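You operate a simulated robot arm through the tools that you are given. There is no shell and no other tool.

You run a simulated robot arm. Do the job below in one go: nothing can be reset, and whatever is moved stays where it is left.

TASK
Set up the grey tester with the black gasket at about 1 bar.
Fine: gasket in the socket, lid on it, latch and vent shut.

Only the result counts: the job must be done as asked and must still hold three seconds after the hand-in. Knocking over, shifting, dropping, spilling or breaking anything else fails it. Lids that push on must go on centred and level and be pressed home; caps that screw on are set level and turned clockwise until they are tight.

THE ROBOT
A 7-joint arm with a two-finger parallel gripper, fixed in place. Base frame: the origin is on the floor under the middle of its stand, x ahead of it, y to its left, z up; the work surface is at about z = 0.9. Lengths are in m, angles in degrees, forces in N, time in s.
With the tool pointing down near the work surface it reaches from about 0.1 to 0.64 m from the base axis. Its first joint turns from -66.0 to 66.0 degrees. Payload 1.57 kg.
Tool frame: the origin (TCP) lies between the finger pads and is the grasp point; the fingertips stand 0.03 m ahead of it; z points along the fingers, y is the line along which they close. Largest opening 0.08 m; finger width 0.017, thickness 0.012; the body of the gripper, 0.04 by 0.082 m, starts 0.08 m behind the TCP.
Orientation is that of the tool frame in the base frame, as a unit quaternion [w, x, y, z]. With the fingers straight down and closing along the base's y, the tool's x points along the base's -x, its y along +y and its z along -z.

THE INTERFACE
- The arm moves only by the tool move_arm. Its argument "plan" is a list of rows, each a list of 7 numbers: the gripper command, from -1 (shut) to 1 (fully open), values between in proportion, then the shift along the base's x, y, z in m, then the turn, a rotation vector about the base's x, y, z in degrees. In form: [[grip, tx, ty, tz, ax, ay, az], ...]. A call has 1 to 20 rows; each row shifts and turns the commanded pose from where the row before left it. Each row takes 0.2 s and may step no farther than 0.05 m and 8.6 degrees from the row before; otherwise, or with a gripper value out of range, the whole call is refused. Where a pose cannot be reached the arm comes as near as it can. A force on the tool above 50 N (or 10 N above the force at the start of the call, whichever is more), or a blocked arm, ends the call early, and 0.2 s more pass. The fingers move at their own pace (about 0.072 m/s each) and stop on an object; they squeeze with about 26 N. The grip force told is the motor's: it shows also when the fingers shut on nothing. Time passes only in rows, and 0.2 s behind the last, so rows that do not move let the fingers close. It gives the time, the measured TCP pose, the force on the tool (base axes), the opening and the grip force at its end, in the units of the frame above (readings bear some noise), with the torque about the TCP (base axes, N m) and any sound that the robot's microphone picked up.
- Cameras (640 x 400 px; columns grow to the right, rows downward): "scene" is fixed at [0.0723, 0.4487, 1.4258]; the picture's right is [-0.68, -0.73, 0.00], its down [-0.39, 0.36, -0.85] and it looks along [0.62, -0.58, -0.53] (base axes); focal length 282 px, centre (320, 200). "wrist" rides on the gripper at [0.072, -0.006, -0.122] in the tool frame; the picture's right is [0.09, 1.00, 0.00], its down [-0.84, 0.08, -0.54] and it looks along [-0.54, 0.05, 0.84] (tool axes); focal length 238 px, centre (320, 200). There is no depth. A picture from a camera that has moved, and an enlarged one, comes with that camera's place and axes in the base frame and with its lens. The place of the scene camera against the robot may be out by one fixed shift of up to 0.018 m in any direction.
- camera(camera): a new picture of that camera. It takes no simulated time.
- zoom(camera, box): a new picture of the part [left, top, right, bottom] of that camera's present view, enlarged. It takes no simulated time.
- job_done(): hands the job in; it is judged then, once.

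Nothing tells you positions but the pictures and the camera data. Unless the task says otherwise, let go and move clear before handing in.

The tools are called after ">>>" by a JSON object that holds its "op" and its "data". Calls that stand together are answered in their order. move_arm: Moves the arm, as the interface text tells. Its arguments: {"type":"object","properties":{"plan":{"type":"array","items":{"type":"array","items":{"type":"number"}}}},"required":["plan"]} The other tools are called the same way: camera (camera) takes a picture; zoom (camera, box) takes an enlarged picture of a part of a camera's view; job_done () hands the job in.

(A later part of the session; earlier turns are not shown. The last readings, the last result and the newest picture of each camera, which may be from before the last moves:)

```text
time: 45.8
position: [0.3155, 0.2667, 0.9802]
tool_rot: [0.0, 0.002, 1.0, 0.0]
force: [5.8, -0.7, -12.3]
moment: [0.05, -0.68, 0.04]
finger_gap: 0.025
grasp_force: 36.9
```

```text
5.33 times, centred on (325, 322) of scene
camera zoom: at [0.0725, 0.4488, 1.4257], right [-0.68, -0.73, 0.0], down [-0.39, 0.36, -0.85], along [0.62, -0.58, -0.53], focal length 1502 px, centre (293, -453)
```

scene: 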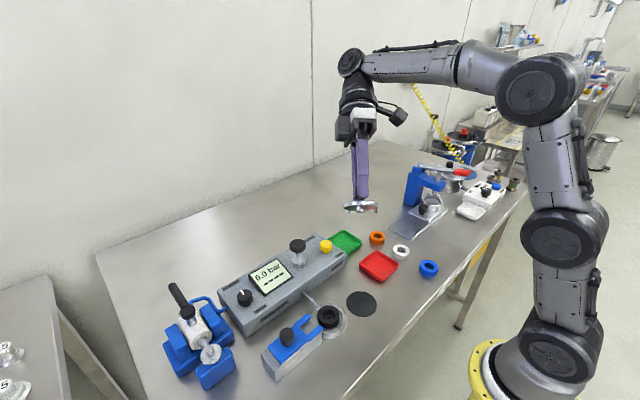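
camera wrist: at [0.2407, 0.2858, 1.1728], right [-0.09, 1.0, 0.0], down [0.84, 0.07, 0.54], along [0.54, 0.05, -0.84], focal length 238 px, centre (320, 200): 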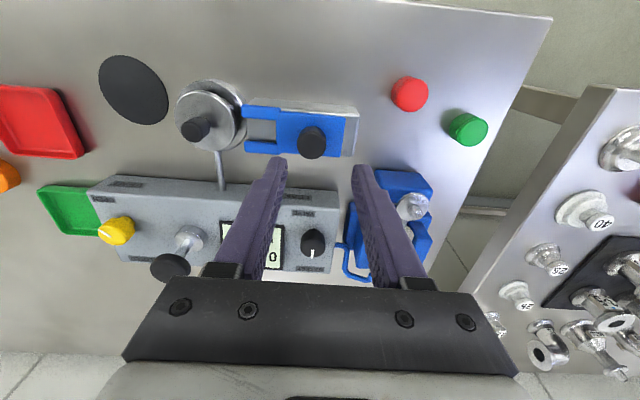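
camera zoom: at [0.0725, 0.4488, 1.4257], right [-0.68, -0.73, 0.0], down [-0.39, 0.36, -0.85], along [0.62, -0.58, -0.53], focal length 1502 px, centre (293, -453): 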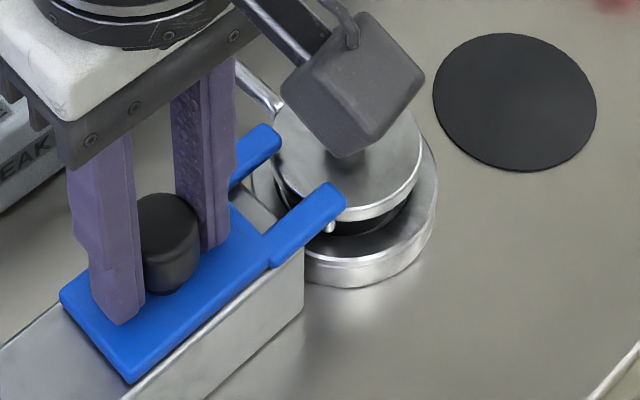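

The fork now passes over the lid disc without touching. I'll continue, lowering slightly to relieve the vertical pull.

>>> {"op": "move_arm", "data": {"plan": [[-1, 0.0003, -0.003, -0.0008, 0, 0, 0], [-1, 0.0002, -0.003, -0.0007, 0, 0, 0], [-1, 0, 0, 0, 0, 0, 0]]}}

>>> {"op": "zoom", "data": {"camera": "wrist", "box": [180, 80, 410, 230]}}

>>> {"op": "zoom", "data": {"camera": "scene", "box": [290, 285, 360, 345]}}

```text
time: 46.6
position: [0.3142, 0.2615, 0.9807]
tool_rot: [0.0, 0.001, 1.0, 0.001]
force: [-7.4, 0.3, 10.0]
moment: [-0.03, 1.01, -0.06]
finger_gap: 0.0254
grasp_force: 36.8
```

```text
2.67 times, centred on (295, 155) of wrist
camera zoom: at [0.2418, 0.2553, 1.1016], right [-0.09, 1.0, 0.0], down [0.84, 0.07, 0.54], along [0.54, 0.05, -0.84], focal length 636 px, centre (387, 320)
```

zoom: 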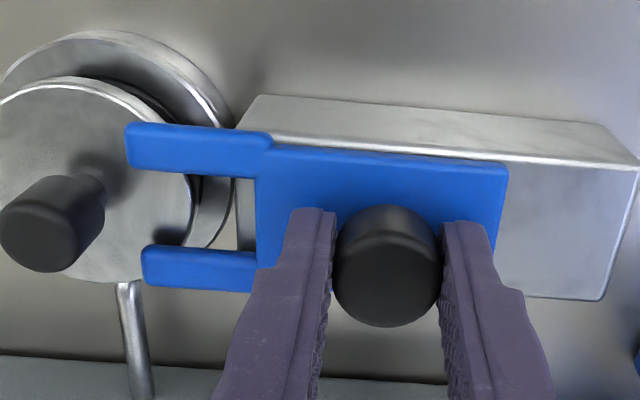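

```text
6.67 times, centred on (325, 315) of scene
camera zoom: at [0.072, 0.4486, 1.4258], right [-0.68, -0.73, 0.0], down [-0.39, 0.36, -0.85], along [0.62, -0.58, -0.53], focal length 1877 px, centre (287, -567)
```

zoom: 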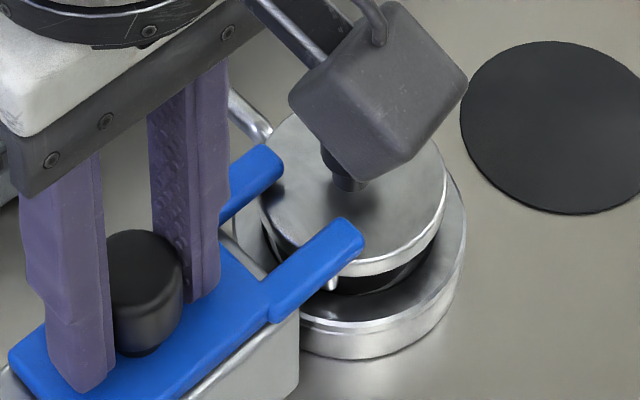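

Forces flipped with my 1.5 mm correction, so I'll take half of it back and carry on towards the lid's knob in small steps.

>>> {"op": "move_arm", "data": {"plan": [[-1, -0.0002, -0.003, 0.0006, 0, 0, 0], [-1, 0, -0.003, 0, 0, 0, 0], [-1, 0, -0.003, 0, 0, 0, 0], [-1, 0, 0, 0, 0, 0, 0]]}}

>>> {"op": "zoom", "data": {"camera": "wrist", "box": [180, 80, 410, 230]}}

>>> {"op": "zoom", "data": {"camera": "scene", "box": [290, 285, 360, 345]}}

```text
time: 47.6
position: [0.3155, 0.2521, 0.9807]
tool_rot: [0.001, 0.001, 1.0, 0.002]
force: [-11.3, 0.7, 21.7]
moment: [-0.08, 0.37, -0.02]
finger_gap: 0.0254
grasp_force: 36.8
```

```text
2.67 times, centred on (295, 155) of wrist
camera zoom: at [0.2415, 0.2457, 1.1013], right [-0.09, 1.0, 0.0], down [0.84, 0.07, 0.54], along [0.54, 0.05, -0.84], focal length 636 px, centre (387, 320)
```

zoom: 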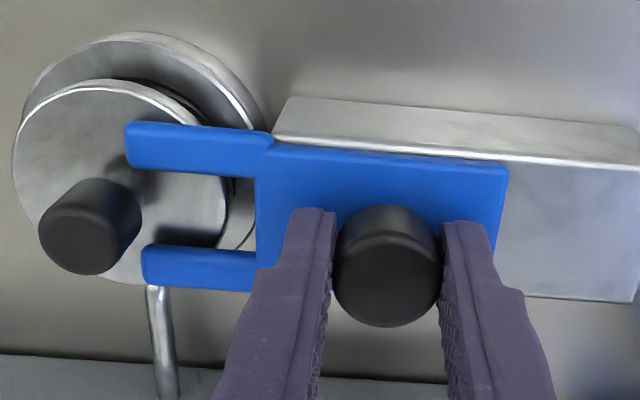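

```text
6.67 times, centred on (325, 315) of scene
camera zoom: at [0.0717, 0.4485, 1.4259], right [-0.68, -0.73, 0.0], down [-0.39, 0.36, -0.85], along [0.62, -0.58, -0.53], focal length 1877 px, centre (287, -567)
```

zoom: 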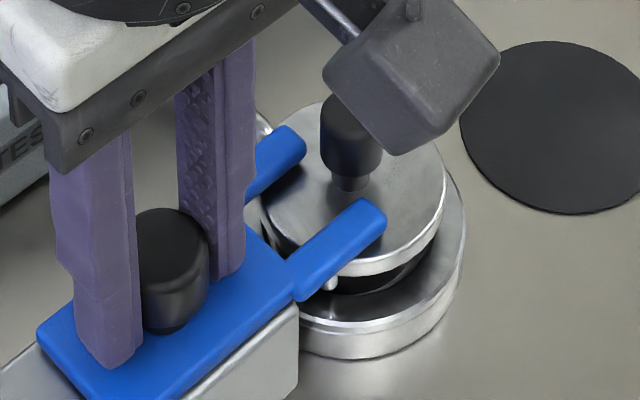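

The clamped grip is building up constraint forces. I'll loosen the fingers so they only push the knob, clear of the plate.

>>> {"op": "move_arm", "data": {"plan": [[-1, 0.0003, 0, 0.001, 0, 0, 0], [-0.2, 0, 0, 0.001, 0, 0, 0], [-0.2, 0, 0, 0, 0, 0, 0], [-0.2, 0, 0, 0, 0, 0, 0]]}}

```text
time: 48.6
position: [0.3138, 0.2522, 0.9807]
tool_rot: [0.001, 0.001, 1.0, 0.0]
force: [-0.2, -0.2, -0.7]
moment: [0.0, 0.0, 0.0]
finger_gap: 0.0321
grasp_force: 0.0
```

>>> {"op": "move_arm", "data": {"plan": [[-0.2, 0, -0.0035, 0, 0, 0, 0], [-0.2, 0, -0.003, 0, 0, 0, 0], [-0.2, 0, -0.003, 0, 0, 0, 0], [-0.2, 0, 0, 0, 0, 0, 0]]}}

>>> {"op": "zoom", "data": {"camera": "wrist", "box": [180, 80, 410, 230]}}

>>> {"op": "zoom", "data": {"camera": "scene", "box": [290, 285, 360, 345]}}

```text
time: 49.6
position: [0.3162, 0.243, 0.9816]
tool_rot: [0.0, 0.001, 1.0, 0.001]
force: [0.4, 1.0, 0.7]
moment: [0.02, 0.01, 0.0]
finger_gap: 0.0327
grasp_force: 0.5
```

```text
2.67 times, centred on (295, 155) of wrist
camera zoom: at [0.2425, 0.2355, 1.1032], right [-0.09, 1.0, 0.0], down [0.84, 0.07, 0.54], along [0.54, 0.05, -0.84], focal length 636 px, centre (387, 320)
```

zoom: 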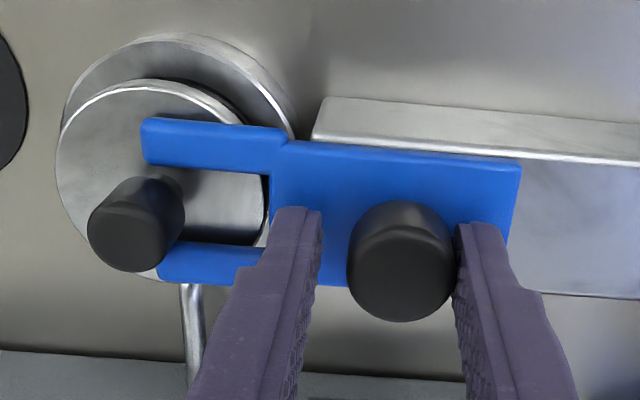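

```text
6.67 times, centred on (325, 315) of scene
camera zoom: at [0.0723, 0.4487, 1.4258], right [-0.68, -0.73, 0.0], down [-0.39, 0.36, -0.85], along [0.62, -0.58, -0.53], focal length 1877 px, centre (287, -567)
```

zoom: 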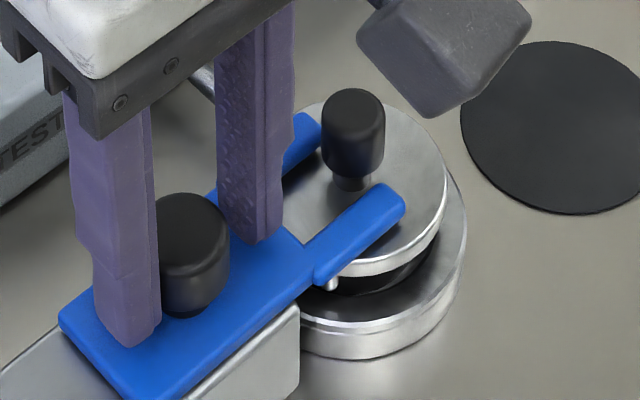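

The slide moves easily with about 1 N. I'll keep pushing in small steps until it reaches its stop.

>>> {"op": "move_arm", "data": {"plan": [[-0.2, 0, -0.003, 0, 0, 0, 0], [-0.2, 0, -0.003, 0, 0, 0, 0], [-0.2, 0, 0, 0, 0, 0, 0]]}}

>>> {"op": "zoom", "data": {"camera": "wrist", "box": [180, 80, 410, 230]}}

>>> {"op": "zoom", "data": {"camera": "scene", "box": [290, 285, 360, 345]}}

```text
time: 50.4
position: [0.315, 0.2368, 0.9813]
tool_rot: [0.0, 0.001, 1.0, 0.0]
force: [0.5, 0.8, -0.1]
moment: [0.0, 0.03, 0.01]
finger_gap: 0.033
grasp_force: 0.5
```

```text
2.67 times, centred on (295, 155) of wrist
camera zoom: at [0.2427, 0.2299, 1.1029], right [-0.09, 1.0, 0.0], down [0.84, 0.07, 0.54], along [0.54, 0.05, -0.84], focal length 636 px, centre (387, 320)
```

zoom: 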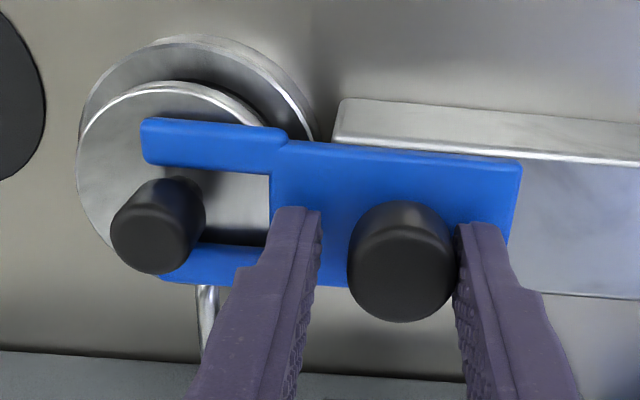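

```text
6.67 times, centred on (325, 315) of scene
camera zoom: at [0.0723, 0.4487, 1.4258], right [-0.68, -0.73, 0.0], down [-0.39, 0.36, -0.85], along [0.62, -0.58, -0.53], focal length 1877 px, centre (287, -567)
```

zoom: 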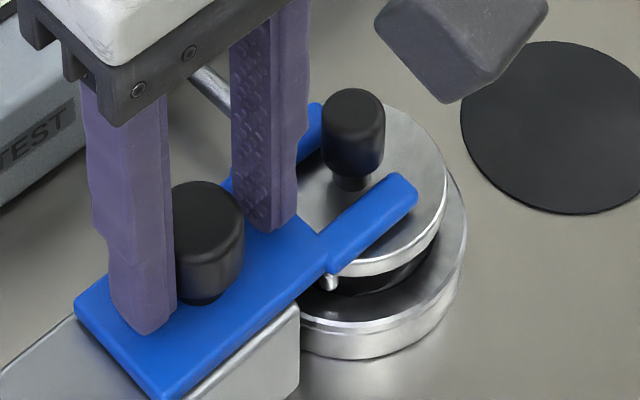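

>>> {"op": "move_arm", "data": {"plan": [[-0.2, 0, -0.002, 0, 0, 0, 0], [-0.2, 0, -0.002, 0, 0, 0, 0], [-0.2, 0, -0.002, 0, 0, 0, 0], [-0.2, 0, 0, 0, 0, 0, 0]]}}

>>> {"op": "zoom", "data": {"camera": "wrist", "box": [180, 80, 410, 230]}}

>>> {"op": "zoom", "data": {"camera": "scene", "box": [290, 285, 360, 345]}}

```text
time: 51.4
position: [0.3162, 0.2318, 0.9808]
tool_rot: [0.001, 0.0, 1.0, 0.001]
force: [0.6, 11.6, -1.3]
moment: [0.17, -0.01, -0.03]
finger_gap: 0.0422
grasp_force: 6.1
```

```text
2.67 times, centred on (295, 155) of wrist
camera zoom: at [0.2424, 0.2244, 1.1033], right [-0.09, 1.0, 0.0], down [0.84, 0.07, 0.54], along [0.54, 0.05, -0.84], focal length 636 px, centre (387, 320)
```

zoom: 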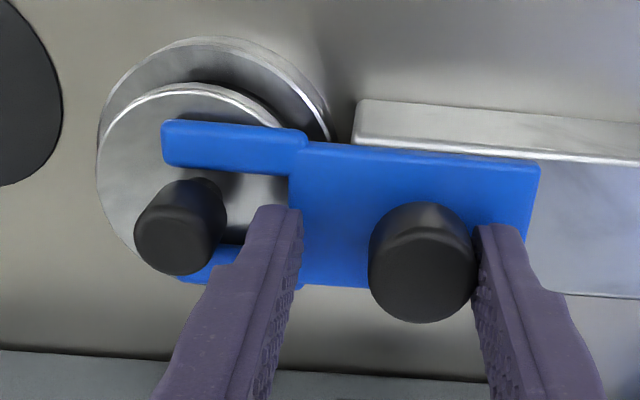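

```text
6.67 times, centred on (325, 315) of scene
camera zoom: at [0.0723, 0.4491, 1.4257], right [-0.68, -0.73, 0.0], down [-0.39, 0.36, -0.85], along [0.62, -0.58, -0.53], focal length 1877 px, centre (287, -567)
```

zoom: 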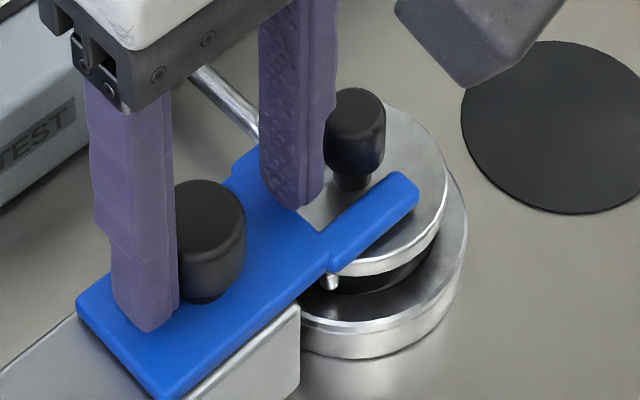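

The slide has stopped after about 45 mm, and further pushing only spread the fingers. I'll back off, close the fingers and push from behind the knob to confirm it is at its end stop.

>>> {"op": "move_arm", "data": {"plan": [[0.2, 0, 0.006, 0, 0, 0, 0], [0.2, 0, 0, 0.025, 0, 0, 0], [0, 0, 0, 0.025, 0, 0, 0], [-1, 0, 0.017, 0, 0, 0, 0], [-1, 0, 0.017, 0, 0, 0, 0], [-1, 0, 0, -0.02, 0, 0, 0], [-1, 0, 0, -0.015, 0, 0, 0], [-1, 0, 0, 0, 0, 0, 0]]}}

>>> {"op": "zoom", "data": {"camera": "wrist", "box": [180, 80, 410, 230]}}

>>> {"op": "zoom", "data": {"camera": "scene", "box": [280, 285, 360, 355]}}

```text
time: 53.2
position: [0.3174, 0.2719, 0.9983]
tool_rot: [0.0, 0.001, 1.0, 0.002]
force: [-0.5, 0.4, 0.0]
moment: [0.01, -0.01, -0.01]
finger_gap: 0.0
grasp_force: 21.1
```

```text
2.67 times, centred on (295, 155) of wrist
camera zoom: at [0.2431, 0.2657, 1.1192], right [-0.09, 1.0, 0.0], down [0.84, 0.07, 0.54], along [0.54, 0.05, -0.84], focal length 636 px, centre (387, 320)
```

zoom: 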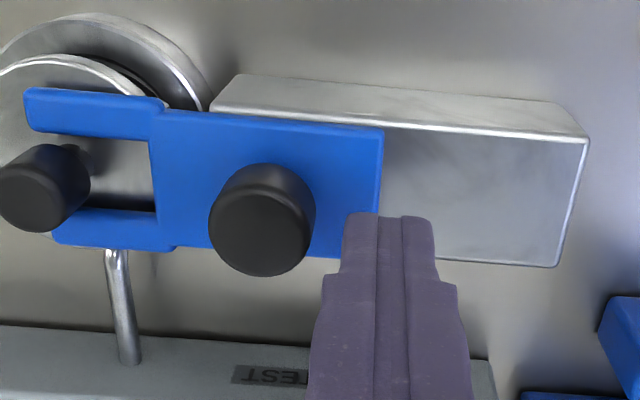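

```text
5.71 times, centred on (320, 320) of scene
camera zoom: at [0.0723, 0.4487, 1.4258], right [-0.68, -0.73, 0.0], down [-0.39, 0.36, -0.85], along [0.62, -0.58, -0.53], focal length 1609 px, centre (320, -486)
```

zoom: 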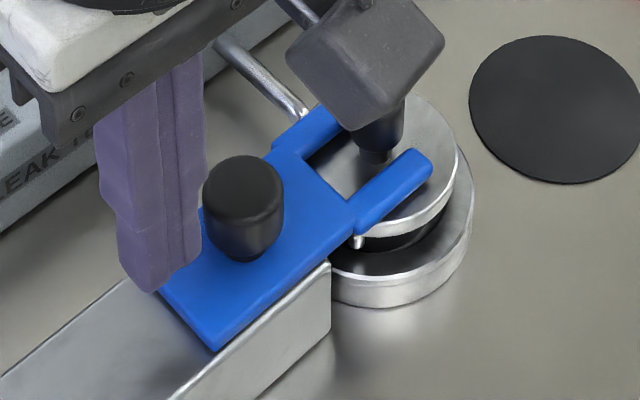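

>>> {"op": "move_arm", "data": {"plan": [[-1, -0.001, 0, -0.015, 0, 0, 0], [-1, 0, -0.004, 0, 0, 0, 0], [-1, 0, -0.003, 0, 0, 0, 0], [-1, 0, -0.001, 0, 0, 0, 0], [-1, 0, 0, 0, 0, 0, 0]]}}

```text
time: 54.4
position: [0.314, 0.2638, 0.9818]
tool_rot: [0.0, 0.001, 1.0, 0.002]
force: [0.2, 1.5, -0.8]
moment: [0.0, 0.0, 0.0]
finger_gap: 0.0
grasp_force: 21.3
```

>>> {"op": "move_arm", "data": {"plan": [[-1, 0, -0.001, 0, 0, 0, 0], [-1, 0, -0.001, 0, 0, 0, 0], [-1, 0, 0, 0, 0, 0, 0]]}}

>>> {"op": "zoom", "data": {"camera": "scene", "box": [280, 285, 360, 355]}}

```text
time: 55.2
position: [0.3139, 0.2616, 0.9815]
tool_rot: [0.001, 0.001, 1.0, 0.002]
force: [-1.1, 13.1, 1.0]
moment: [0.17, 0.06, -0.02]
finger_gap: 0.0
grasp_force: 20.8
```

```text
5.71 times, centred on (320, 320) of scene
camera zoom: at [0.0722, 0.4491, 1.4257], right [-0.68, -0.73, 0.0], down [-0.39, 0.36, -0.85], along [0.62, -0.58, -0.53], focal length 1609 px, centre (320, -486)
```

zoom: 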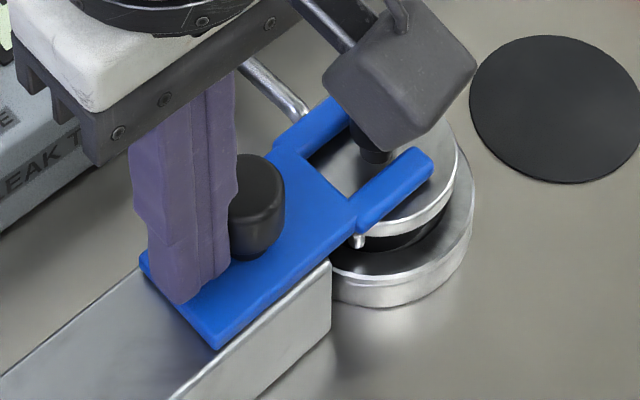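

The latch is firmly at its end stop and the lid hasn't moved, so it is shut. I'll back off, rise, and go above the yellow vent knob.

>>> {"op": "move_arm", "data": {"plan": [[-1, 0, 0.008, 0, 0, 0, 0], [-1, 0, 0, 0.04, 0, 0, 0], [-1, 0, 0, 0.04, 0, 0, 0], [-1, 0, 0, 0.02, 0, 0, 0], [-1, 0.0195, -0.0332, 0, 0, 0, 0], [-1, 0.0195, -0.0332, 0, 0, 0, 0], [-1, 0.0195, -0.0332, 0, 0, 0, 0], [-1, 0.0195, -0.0332, 0, 0, 0, 0], [-1, 0.0195, -0.0332, 0, 0, 0, 0], [-1, 0.0195, -0.0332, 0, 0, 0, 0], [-1, 0, 0, 0, 0, 0, 0]]}}

>>> {"op": "camera", "data": {"camera": "wrist"}}

>>> {"op": "zoom", "data": {"camera": "wrist", "box": [260, 60, 380, 160]}}

>>> {"op": "zoom", "data": {"camera": "scene", "box": [280, 225, 370, 285]}}

>>> {"op": "zoom", "data": {"camera": "scene", "box": [270, 285, 370, 375]}}

```text
time: 57.6
position: [0.4317, 0.0714, 1.0804]
tool_rot: [0.001, 0.002, 1.0, 0.001]
force: [-0.4, -0.1, 0.0]
moment: [0.02, 0.01, 0.01]
finger_gap: 0.0001
grasp_force: 21.3
```

```text
taken
camera wrist: at [0.3588, 0.0643, 1.2016], right [-0.09, 1.0, 0.0], down [0.84, 0.07, 0.54], along [0.54, 0.05, -0.84], focal length 238 px, centre (320, 200)
```

wrist: 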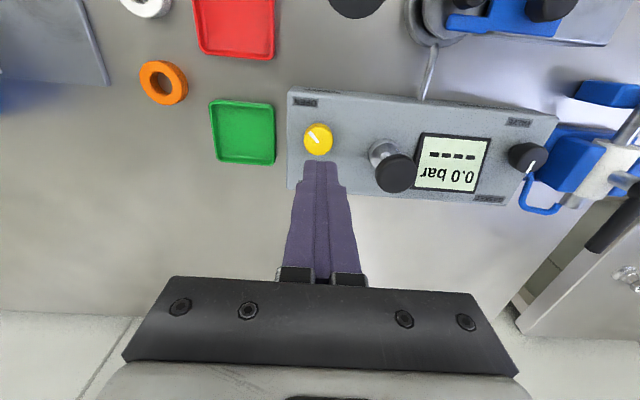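

```text
4.00 times, centred on (320, 110) of wrist
camera zoom: at [0.3588, 0.0643, 1.2016], right [-0.09, 1.0, 0.0], down [0.84, 0.07, 0.54], along [0.54, 0.05, -0.84], focal length 953 px, centre (320, 560)
```

zoom: 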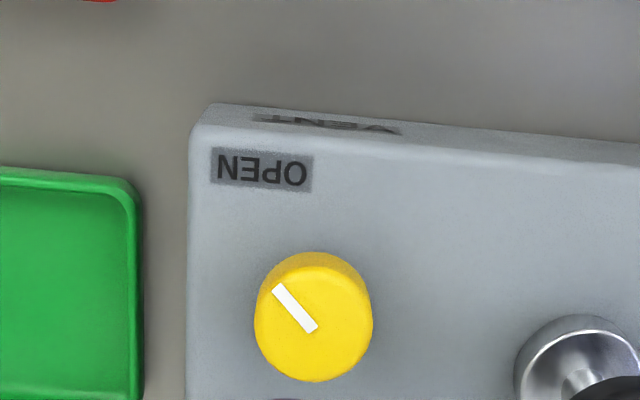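

```text
6.67 times, centred on (325, 255) of scene
camera zoom: at [0.0723, 0.4487, 1.4258], right [-0.68, -0.73, 0.0], down [-0.39, 0.36, -0.85], along [0.62, -0.58, -0.53], focal length 1877 px, centre (287, -167)
```

zoom: 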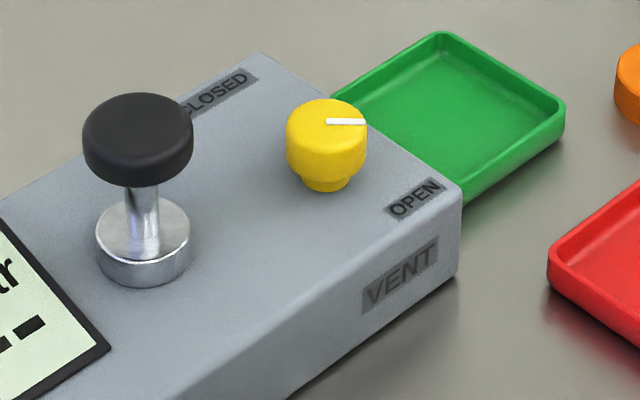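

```text
4.44 times, centred on (320, 330) of scene
camera zoom: at [0.0723, 0.4487, 1.4258], right [-0.68, -0.73, 0.0], down [-0.39, 0.36, -0.85], along [0.62, -0.58, -0.53], focal length 1251 px, centre (320, -378)
```

zoom: 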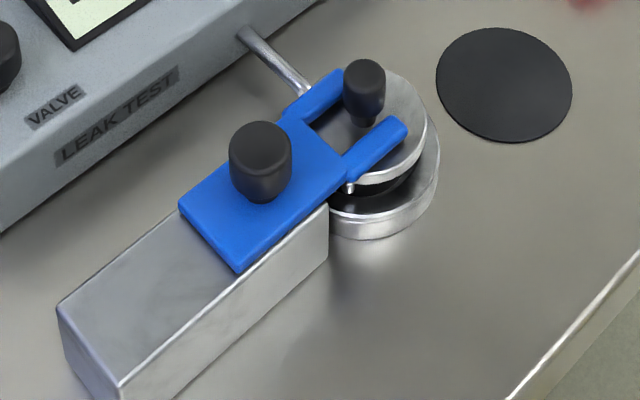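

The latch fork is closed around the lid. Now I'll examine the vent and selector pointers relative to their labels.

>>> {"op": "zoom", "data": {"camera": "wrist", "box": [460, 100, 580, 220]}}

>>> {"op": "zoom", "data": {"camera": "scene", "box": [225, 275, 275, 315]}}

>>> {"op": "zoom", "data": {"camera": "wrist", "box": [270, 70, 370, 230]}}

```text
3.33 times, centred on (520, 160) of wrist
camera zoom: at [0.3588, 0.0643, 1.2016], right [-0.09, 1.0, 0.0], down [0.84, 0.07, 0.54], along [0.54, 0.05, -0.84], focal length 794 px, centre (-347, 333)
```

zoom: 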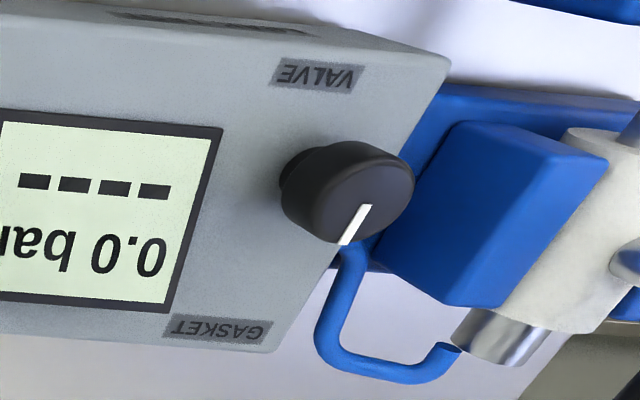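

```text
10.00 times, centred on (250, 295) of scene
camera zoom: at [0.0723, 0.4487, 1.4258], right [-0.68, -0.73, 0.0], down [-0.39, 0.36, -0.85], along [0.62, -0.58, -0.53], focal length 2816 px, centre (1020, -750)
```

zoom: 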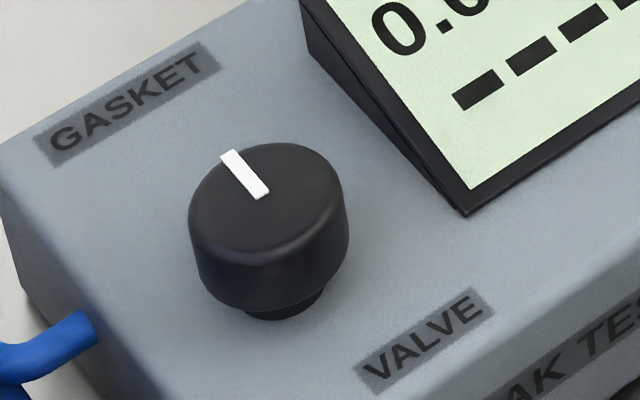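

```text
2.50 times, centred on (320, 150) of wrist
camera zoom: at [0.3588, 0.0643, 1.2016], right [-0.09, 1.0, 0.0], down [0.84, 0.07, 0.54], along [0.54, 0.05, -0.84], focal length 596 px, centre (320, 325)
```

zoom: 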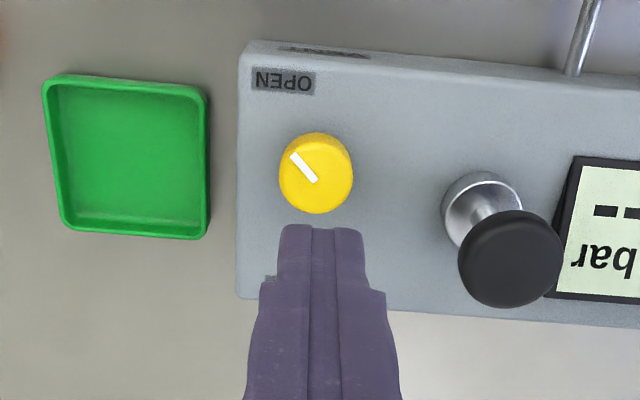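

The selector points at GASKET, so it stays as is. The vent points near OPEN (angle -133°) and CLOSED is towards +x, so I'll grip the yellow knob at about (0.439, 0.070) and turn it about 130° counter-clockwise.

>>> {"op": "move_arm", "data": {"plan": [[0.25, 0.004, 0, -0.02, 0, 0, 0], [0.25, 0.004, 0, -0.025, 0, 0, 0], [0.25, 0, 0, -0.025, 0, 0, 0], [0.25, 0, 0, -0.015, 0, 0, 0], [0.25, 0, 0, 0, 0, 0, 0]]}}

>>> {"op": "camera", "data": {"camera": "wrist"}}

>>> {"op": "zoom", "data": {"camera": "wrist", "box": [240, 80, 400, 200]}}

>>> {"op": "zoom", "data": {"camera": "scene", "box": [280, 200, 370, 285]}}

```text
time: 58.8
position: [0.4387, 0.0716, 0.9954]
tool_rot: [-0.001, 0.001, 1.0, 0.001]
force: [0.3, -0.7, 0.1]
moment: [0.01, -0.01, -0.01]
finger_gap: 0.0499
grasp_force: 0.2
```

```text
taken
camera wrist: at [0.3659, 0.065, 1.1167], right [-0.09, 1.0, 0.0], down [0.84, 0.07, 0.54], along [0.54, 0.05, -0.84], focal length 238 px, centre (320, 200)
```

wrist: 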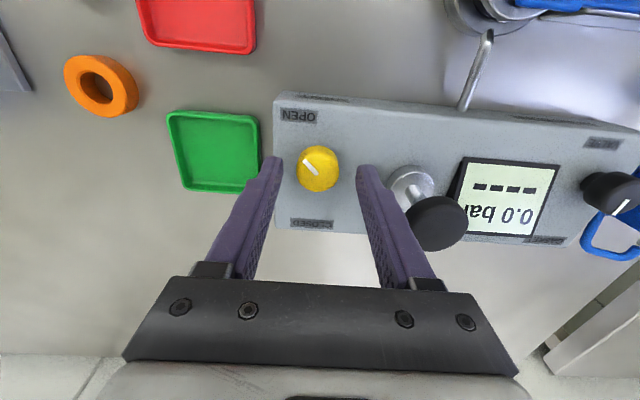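

```text
3.33 times, centred on (320, 140) of wrist
camera zoom: at [0.3659, 0.065, 1.1167], right [-0.09, 1.0, 0.0], down [0.84, 0.07, 0.54], along [0.54, 0.05, -0.84], focal length 794 px, centre (320, 400)
```

zoom: 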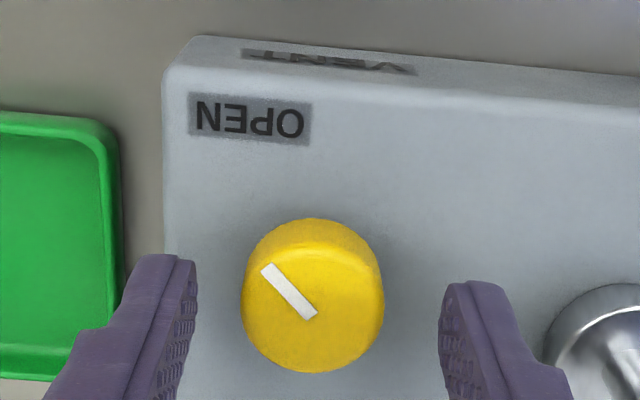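

```text
4.71 times, centred on (325, 242) of scene
camera zoom: at [0.0723, 0.4487, 1.4258], right [-0.68, -0.73, 0.0], down [-0.39, 0.36, -0.85], along [0.62, -0.58, -0.53], focal length 1325 px, centre (296, 0)
```

zoom: 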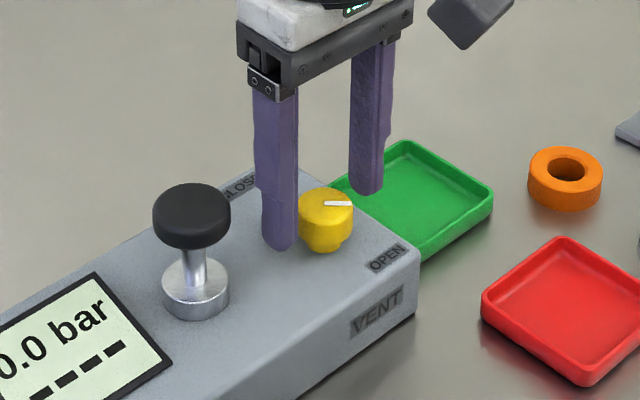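

>>> {"op": "move_arm", "data": {"plan": [[0.25, -0.0013, -0.001, -0.006, 0, 0, 0], [0.25, 0, 0, -0.006, 0, 0, 0], [0.25, 0, 0, 0, 0, 0, 0]]}}

>>> {"op": "zoom", "data": {"camera": "scene", "box": [290, 215, 360, 275]}}

>>> {"op": "zoom", "data": {"camera": "wrist", "box": [240, 80, 400, 200]}}

```text
time: 59.6
position: [0.4381, 0.0694, 0.9832]
tool_rot: [0.0, 0.0, 1.0, 0.001]
force: [-0.4, 0.4, 0.6]
moment: [0.0, 0.0, -0.02]
finger_gap: 0.0498
grasp_force: 0.0
```

```text
6.67 times, centred on (325, 245) of scene
camera zoom: at [0.0723, 0.4487, 1.4258], right [-0.68, -0.73, 0.0], down [-0.39, 0.36, -0.85], along [0.62, -0.58, -0.53], focal length 1877 px, centre (287, -100)
```

zoom: 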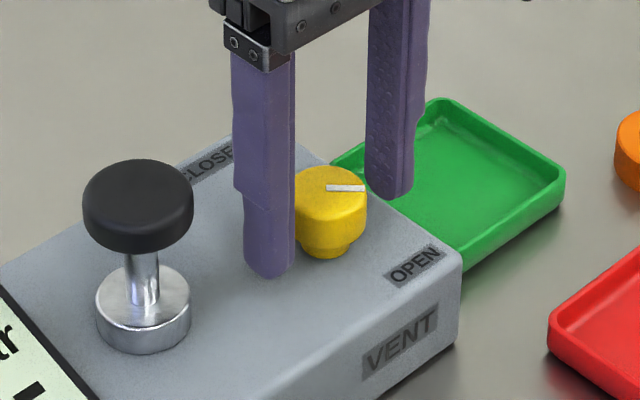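

```text
3.33 times, centred on (320, 140) of wrist
camera zoom: at [0.3647, 0.0635, 1.1055], right [-0.09, 1.0, 0.0], down [0.84, 0.07, 0.54], along [0.54, 0.05, -0.84], focal length 794 px, centre (320, 400)
```

zoom: 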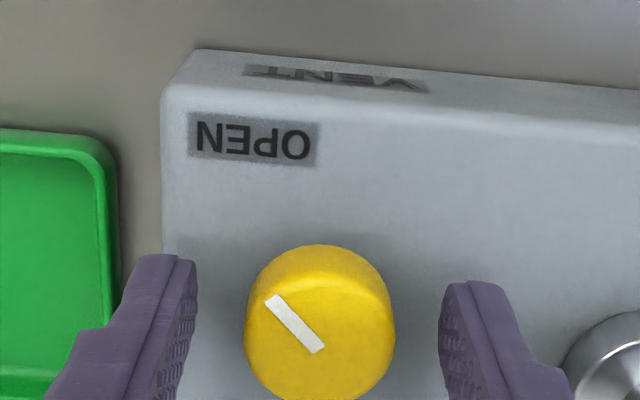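

The fingers straddle the vent knob. I'll close and try a small counter-clockwise turn to see whether it moves freely.

>>> {"op": "move_arm", "data": {"plan": [[-0.2, 0, 0, 0, 0, 0, 0], [-1, 0, 0, 0, 0, 0, 0], [-1, 0, 0, 0, 0, 0, 0], [-1, 0, 0, 0, 0, 0, 0]]}}

>>> {"op": "move_arm", "data": {"plan": [[-1, 0, 0, 0, 0, 0, 6], [-1, 0, 0, 0, 0, 0, 6], [-1, 0, 0, 0, 0, 0, 0]]}}

>>> {"op": "zoom", "data": {"camera": "wrist", "box": [240, 80, 400, 200]}}

>>> {"op": "zoom", "data": {"camera": "scene", "box": [290, 215, 360, 275]}}

```text
time: 60.6
position: [0.4372, 0.0706, 0.9841]
tool_rot: [0.0, 0.0, 1.0, 0.001]
force: [-0.3, 0.9, -1.3]
moment: [-0.1, -0.18, 0.01]
finger_gap: 0.0289
grasp_force: 38.6
```

```text
time: 61.4
position: [0.4384, 0.071, 0.984]
tool_rot: [-0.001, -0.103, 0.995, 0.001]
force: [-4.8, 4.1, -1.6]
moment: [-0.01, -0.75, 0.02]
finger_gap: 0.0288
grasp_force: 38.8
```

```text
3.33 times, centred on (320, 140) of wrist
camera zoom: at [0.3678, 0.0481, 1.1056], right [-0.3, 0.96, 0.0], down [0.8, 0.25, 0.54], along [0.52, 0.16, -0.84], focal length 794 px, centre (320, 400)
```

zoom: 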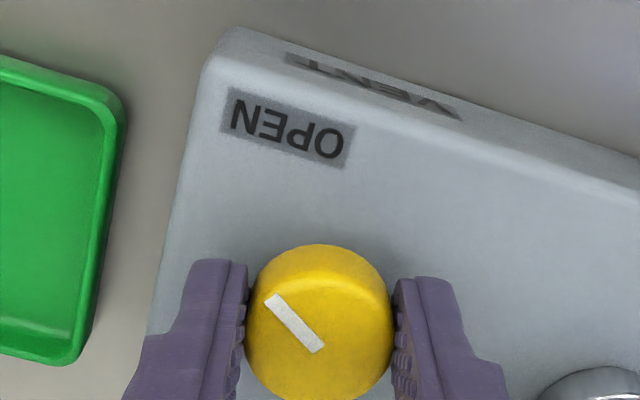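

```text
6.67 times, centred on (325, 245) of scene
camera zoom: at [0.0721, 0.4488, 1.4257], right [-0.68, -0.73, 0.0], down [-0.39, 0.36, -0.85], along [0.62, -0.58, -0.53], focal length 1877 px, centre (287, -100)
```

zoom: 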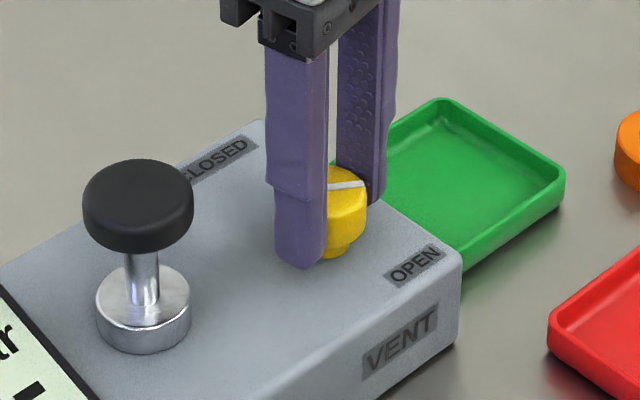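

The knob turns with the gripper and almost no torque. I'll continue turning counter-clockwise.

>>> {"op": "move_arm", "data": {"plan": [[-1, 0, 0, 0, 0, 0, 8], [-1, 0, 0, 0, 0, 0, 8], [-1, 0, 0, 0, 0, 0, 8], [-1, 0, 0, 0, 0, 0, 8], [-1, 0, 0, 0, 0, 0, 8], [-1, 0, 0, 0, 0, 0, 0]]}}

>>> {"op": "zoom", "data": {"camera": "scene", "box": [290, 215, 360, 275]}}

```text
time: 62.8
position: [0.4391, 0.0679, 0.9836]
tool_rot: [0.0, -0.439, 0.899, 0.001]
force: [10.8, -3.0, -11.0]
moment: [-0.16, -0.03, 0.0]
finger_gap: 0.0287
grasp_force: 38.6
```

```text
6.67 times, centred on (325, 245) of scene
camera zoom: at [0.0727, 0.4487, 1.4258], right [-0.68, -0.73, 0.0], down [-0.39, 0.36, -0.85], along [0.62, -0.58, -0.53], focal length 1877 px, centre (287, -100)
```

zoom: 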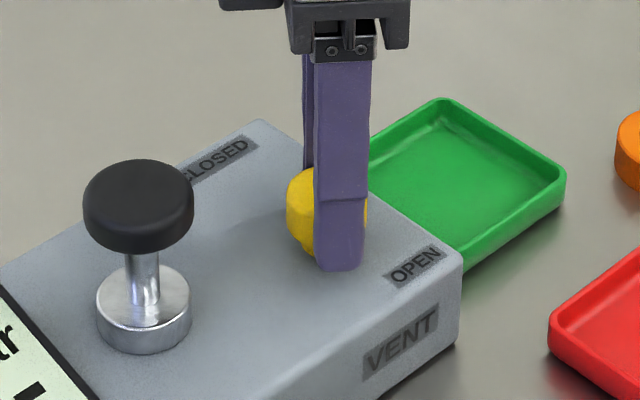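

Side forces are building from a small centring error. I'll open briefly to relax, regrip and continue turning.

>>> {"op": "move_arm", "data": {"plan": [[-0.1, 0, 0, 0, 0, 0, 0], [-0.1, 0, 0, 0, 0, 0, 0], [-0.1, 0, 0, 0, 0, 0, 0]]}}

>>> {"op": "zoom", "data": {"camera": "wrist", "box": [240, 80, 400, 200]}}

```text
time: 63.6
position: [0.439, 0.0696, 0.9846]
tool_rot: [-0.001, -0.437, 0.899, 0.001]
force: [-0.4, -1.1, -0.2]
moment: [-0.02, 0.02, 0.0]
finger_gap: 0.036
grasp_force: 0.1
```

```text
3.33 times, centred on (320, 140) of wrist
camera zoom: at [0.3975, 0.0084, 1.1059], right [-0.84, 0.54, 0.0], down [0.46, 0.71, 0.54], along [0.29, 0.46, -0.84], focal length 794 px, centre (320, 400)
```

zoom: 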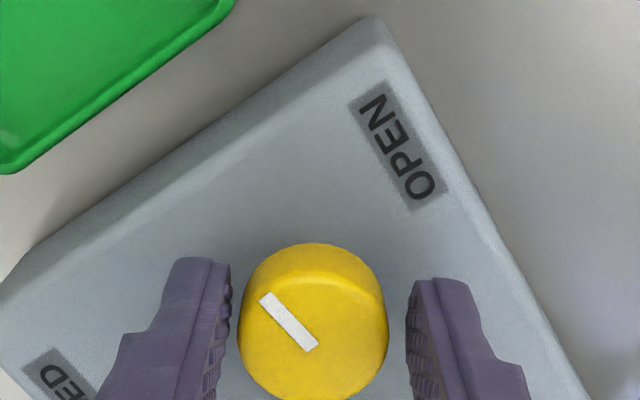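

The pointer followed; it now faces about -81°. I'll re-centre, rotate the open gripper back 56° and regrip for the rest of the turn.

>>> {"op": "move_arm", "data": {"plan": [[0.1, 0.0005, -0.0003, 0, 0, 0, 0], [0.1, 0, 0, 0, 0, 0, -8], [0.1, 0, 0, 0, 0, 0, -8], [0.1, 0, 0, 0, 0, 0, -8], [0.1, 0, 0, 0, 0, 0, -8], [0.1, 0, 0, 0, 0, 0, -8], [0.1, 0, 0, 0, 0, 0, -8], [0.1, 0, 0, 0, 0, 0, -8], [0.1, 0, 0, 0, 0, 0, 0]]}}

>>> {"op": "zoom", "data": {"camera": "wrist", "box": [240, 80, 400, 200]}}

>>> {"op": "zoom", "data": {"camera": "scene", "box": [290, 215, 360, 275]}}

```text
time: 65.6
position: [0.439, 0.0685, 0.9853]
tool_rot: [0.001, 0.037, 0.999, 0.001]
force: [0.1, 1.1, 0.1]
moment: [0.0, 0.01, -0.01]
finger_gap: 0.0441
grasp_force: 0.1
```

```text
3.33 times, centred on (320, 140) of wrist
camera zoom: at [0.3652, 0.0668, 1.106], right [-0.02, 1.0, 0.0], down [0.84, 0.01, 0.54], along [0.54, 0.01, -0.84], focal length 794 px, centre (320, 400)
```

zoom: 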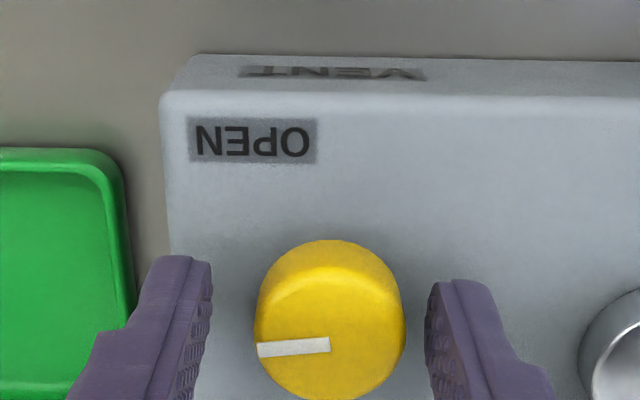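

```text
6.67 times, centred on (325, 245) of scene
camera zoom: at [0.0723, 0.4487, 1.4258], right [-0.68, -0.73, 0.0], down [-0.39, 0.36, -0.85], along [0.62, -0.58, -0.53], focal length 1877 px, centre (287, -100)
```

zoom: 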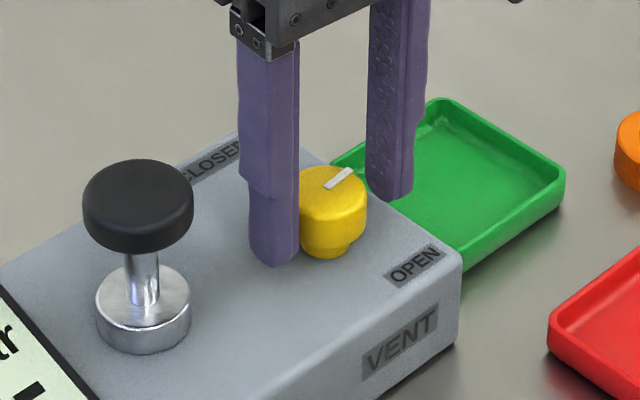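

>>> {"op": "move_arm", "data": {"plan": [[0.1, -0.0005, 0.0018, 0, 0, 0, 0], [-0.3, 0, 0, 0, 0, 0, 0], [-1, 0, 0, 0, 0, 0, 0], [-1, 0, 0, 0, 0, 0, 0], [-1, 0, 0, 0, 0, 0, 8], [-1, 0, 0, 0, 0, 0, 8], [-1, 0, 0, 0, 0, 0, 8], [-1, 0, 0, 0, 0, 0, 8], [-1, 0, 0, 0, 0, 0, 0]]}}

>>> {"op": "zoom", "data": {"camera": "wrist", "box": [240, 80, 400, 200]}}

>>> {"op": "zoom", "data": {"camera": "scene", "box": [290, 215, 360, 275]}}

```text
time: 67.6
position: [0.4377, 0.0695, 0.9843]
tool_rot: [0.001, -0.242, 0.97, -0.001]
force: [3.4, -13.2, -2.2]
moment: [-0.19, -0.23, -0.02]
finger_gap: 0.0293
grasp_force: 39.4
```

```text
3.33 times, centred on (320, 140) of wrist
camera zoom: at [0.3771, 0.0299, 1.106], right [-0.55, 0.84, 0.0], down [0.7, 0.46, 0.54], along [0.45, 0.3, -0.84], focal length 794 px, centre (320, 400)
```

zoom: 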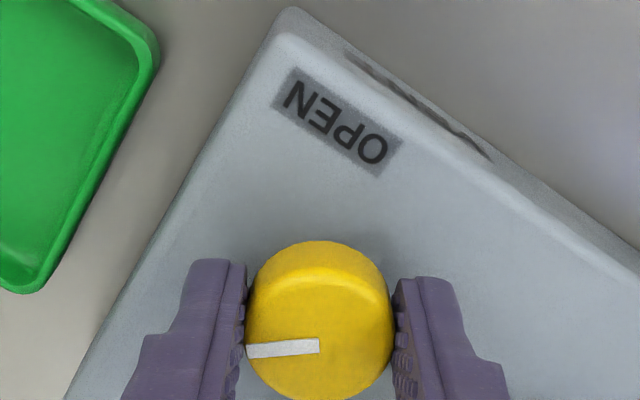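

```text
6.67 times, centred on (325, 245) of scene
camera zoom: at [0.0724, 0.4483, 1.4259], right [-0.68, -0.73, 0.0], down [-0.39, 0.36, -0.85], along [0.62, -0.58, -0.53], focal length 1877 px, centre (287, -100)
```

zoom: 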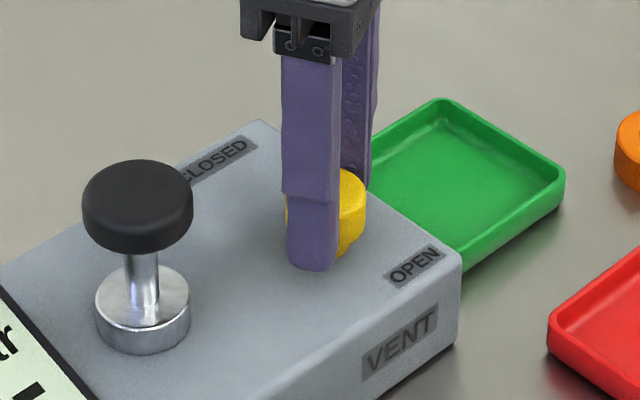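

The pointer is now at about -52°. I'll relax, re-centre and continue.

>>> {"op": "move_arm", "data": {"plan": [[-0.1, 0, 0, 0, 0, 0, 0], [-0.1, 0, 0, 0, 0, 0, 0], [-0.1, 0, 0, 0, 0, 0, 0]]}}

>>> {"op": "zoom", "data": {"camera": "wrist", "box": [240, 80, 400, 200]}}

```text
time: 68.4
position: [0.4386, 0.0697, 0.9826]
tool_rot: [-0.001, -0.242, 0.97, 0.001]
force: [-0.1, -0.1, 0.2]
moment: [-0.02, 0.0, -0.02]
finger_gap: 0.036
grasp_force: 0.0
```

```text
3.33 times, centred on (320, 140) of wrist
camera zoom: at [0.3767, 0.0312, 1.106], right [-0.55, 0.84, 0.0], down [0.7, 0.46, 0.54], along [0.45, 0.3, -0.84], focal length 794 px, centre (320, 400)
```

zoom: 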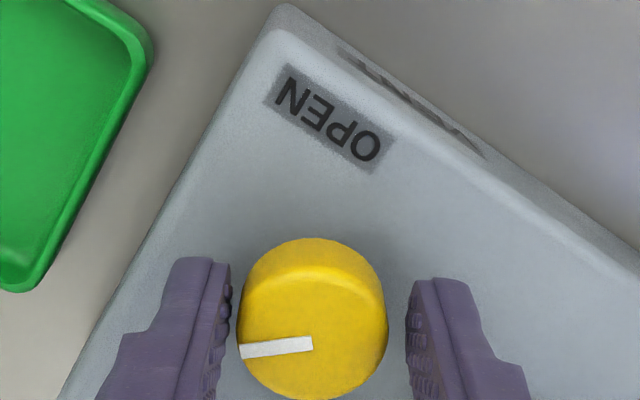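

>>> {"op": "move_arm", "data": {"plan": [[-0.1, 0.0005, -0.0008, 0, 0, 0, 0], [-1, 0, 0, 0, 0, 0, 0], [-1, 0, 0, 0, 0, 0, 0], [-1, 0, 0, 0, 0, 0, 8], [-1, 0, 0, 0, 0, 0, 8], [-1, 0, 0, 0, 0, 0, 8], [-1, 0, 0, 0, 0, 0, 0]]}}

>>> {"op": "zoom", "data": {"camera": "wrist", "box": [240, 80, 400, 200]}}

```text
time: 70.0
position: [0.4398, 0.069, 0.9851]
tool_rot: [0.0, -0.439, 0.899, -0.001]
force: [6.9, -12.5, 0.8]
moment: [-0.28, -0.12, -0.09]
finger_gap: 0.029
grasp_force: 38.8
```

```text
3.33 times, centred on (320, 140) of wrist
camera zoom: at [0.3988, 0.0084, 1.1059], right [-0.84, 0.54, 0.0], down [0.45, 0.71, 0.54], along [0.29, 0.46, -0.84], focal length 794 px, centre (320, 400)
```

zoom: 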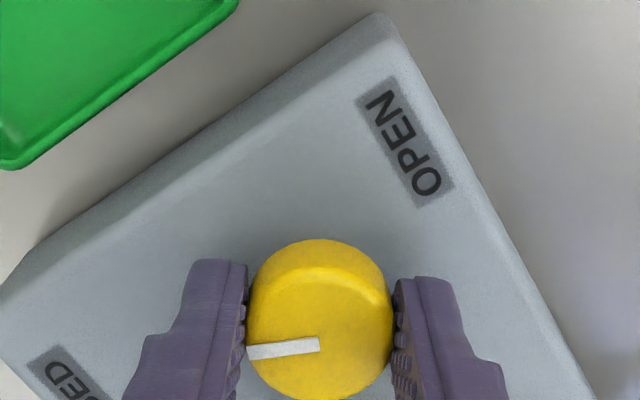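

The pointer is at about -28°. I'll continue towards CLOSED and watch for a stop.

>>> {"op": "move_arm", "data": {"plan": [[-1, 0, 0, 0, 0, 0, 8], [-1, 0, 0, 0, 0, 0, 8], [-1, 0, 0, 0, 0, 0, 0]]}}

>>> {"op": "zoom", "data": {"camera": "wrist", "box": [240, 80, 400, 200]}}

>>> {"op": "zoom", "data": {"camera": "scene", "box": [290, 215, 360, 275]}}

```text
time: 70.8
position: [0.4383, 0.0683, 0.9843]
tool_rot: [0.0, -0.56, 0.829, 0.0]
force: [12.3, -14.7, -1.4]
moment: [0.45, -0.5, -0.01]
finger_gap: 0.0289
grasp_force: 38.9
```

```text
3.33 times, centred on (320, 140) of wrist
camera zoom: at [0.4174, -0.0001, 1.1059], right [-0.96, 0.29, 0.0], down [0.24, 0.8, 0.54], along [0.16, 0.52, -0.84], focal length 794 px, centre (320, 400)
```

zoom: 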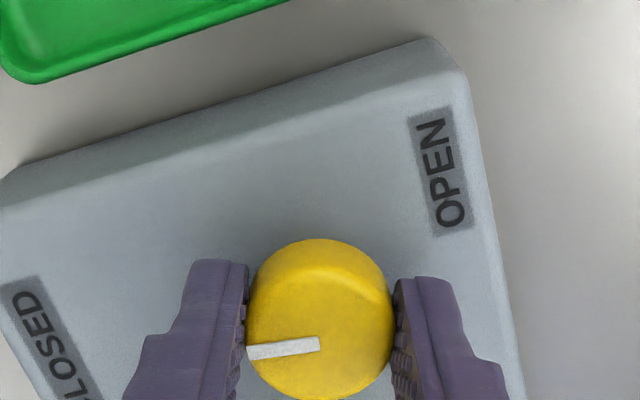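

```text
6.67 times, centred on (325, 245) of scene
camera zoom: at [0.0727, 0.4483, 1.4259], right [-0.68, -0.73, 0.0], down [-0.39, 0.36, -0.85], along [0.62, -0.58, -0.53], focal length 1877 px, centre (287, -100)
```

zoom: 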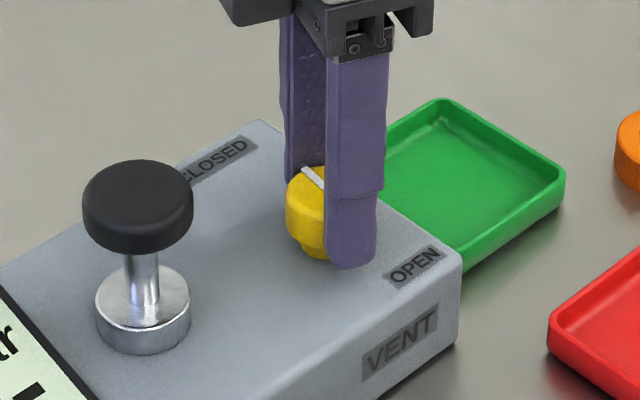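

>>> {"op": "move_arm", "data": {"plan": [[-0.1, 0, 0, 0, 0, 0, 0], [-0.1, 0, 0, 0, 0, 0, 0], [-0.1, 0, 0, 0, 0, 0, 0]]}}

>>> {"op": "camera", "data": {"camera": "wrist"}}

>>> {"op": "zoom", "data": {"camera": "wrist", "box": [220, 80, 420, 220]}}

>>> {"op": "zoom", "data": {"camera": "scene", "box": [290, 215, 360, 275]}}

```text
time: 71.6
position: [0.4381, 0.0698, 0.9848]
tool_rot: [0.0, -0.558, 0.83, 0.0]
force: [-1.1, 0.1, -0.2]
moment: [0.0, 0.02, 0.02]
finger_gap: 0.0359
grasp_force: 0.0
```

```text
taken
camera wrist: at [0.4166, 0.0008, 1.1058], right [-0.96, 0.29, 0.0], down [0.24, 0.8, 0.54], along [0.16, 0.52, -0.84], focal length 238 px, centre (320, 200)
```

wrist: 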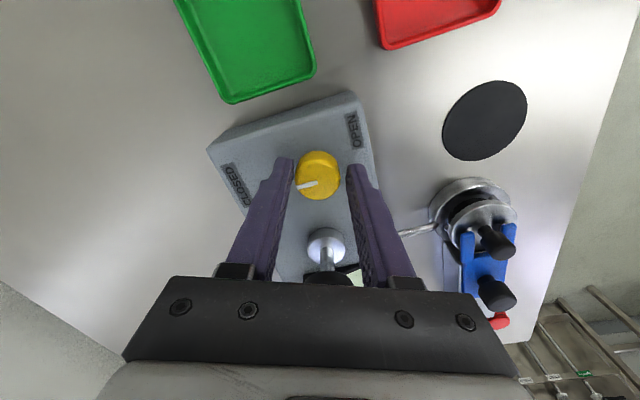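

```text
2.86 times, centred on (320, 150) of wrist
camera zoom: at [0.4166, 0.0008, 1.1058], right [-0.96, 0.29, 0.0], down [0.24, 0.8, 0.54], along [0.16, 0.52, -0.84], focal length 681 px, centre (320, 343)
```

zoom: 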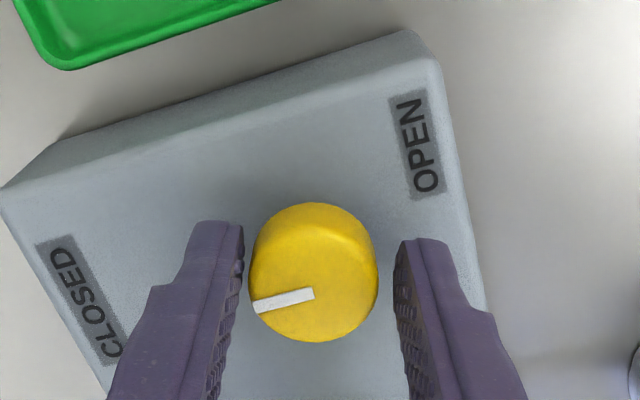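

```text
6.67 times, centred on (325, 245) of scene
camera zoom: at [0.0723, 0.4487, 1.4258], right [-0.68, -0.73, 0.0], down [-0.39, 0.36, -0.85], along [0.62, -0.58, -0.53], focal length 1877 px, centre (287, -100)
```

zoom: 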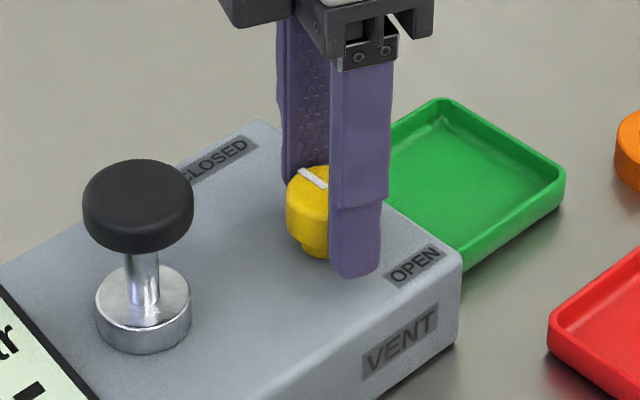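

The pointer now aims straight at the CLOSED label. I'll turn a little further to feel for the stop.

>>> {"op": "move_arm", "data": {"plan": [[-1, 0, 0, 0, 0, 0, 0], [-1, 0, 0, 0, 0, 0, 0], [-1, 0, 0, 0, 0, 0, 4], [-1, 0, 0, 0, 0, 0, 4], [-1, 0, 0, 0, 0, 0, 0]]}}

>>> {"op": "zoom", "data": {"camera": "wrist", "box": [220, 80, 420, 220]}}

```text
time: 72.8
position: [0.4396, 0.0683, 0.9847]
tool_rot: [0.0, -0.615, 0.788, 0.0]
force: [14.0, -10.8, -7.2]
moment: [-0.04, -0.34, -0.53]
finger_gap: 0.0288
grasp_force: 38.3
```

```text
2.86 times, centred on (320, 150) of wrist
camera zoom: at [0.4273, -0.0027, 1.1062], right [-0.99, 0.15, 0.0], down [0.13, 0.83, 0.54], along [0.08, 0.54, -0.84], focal length 681 px, centre (320, 343)
```

zoom: 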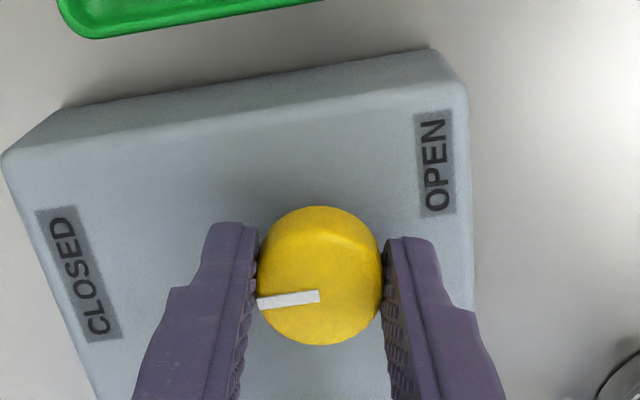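

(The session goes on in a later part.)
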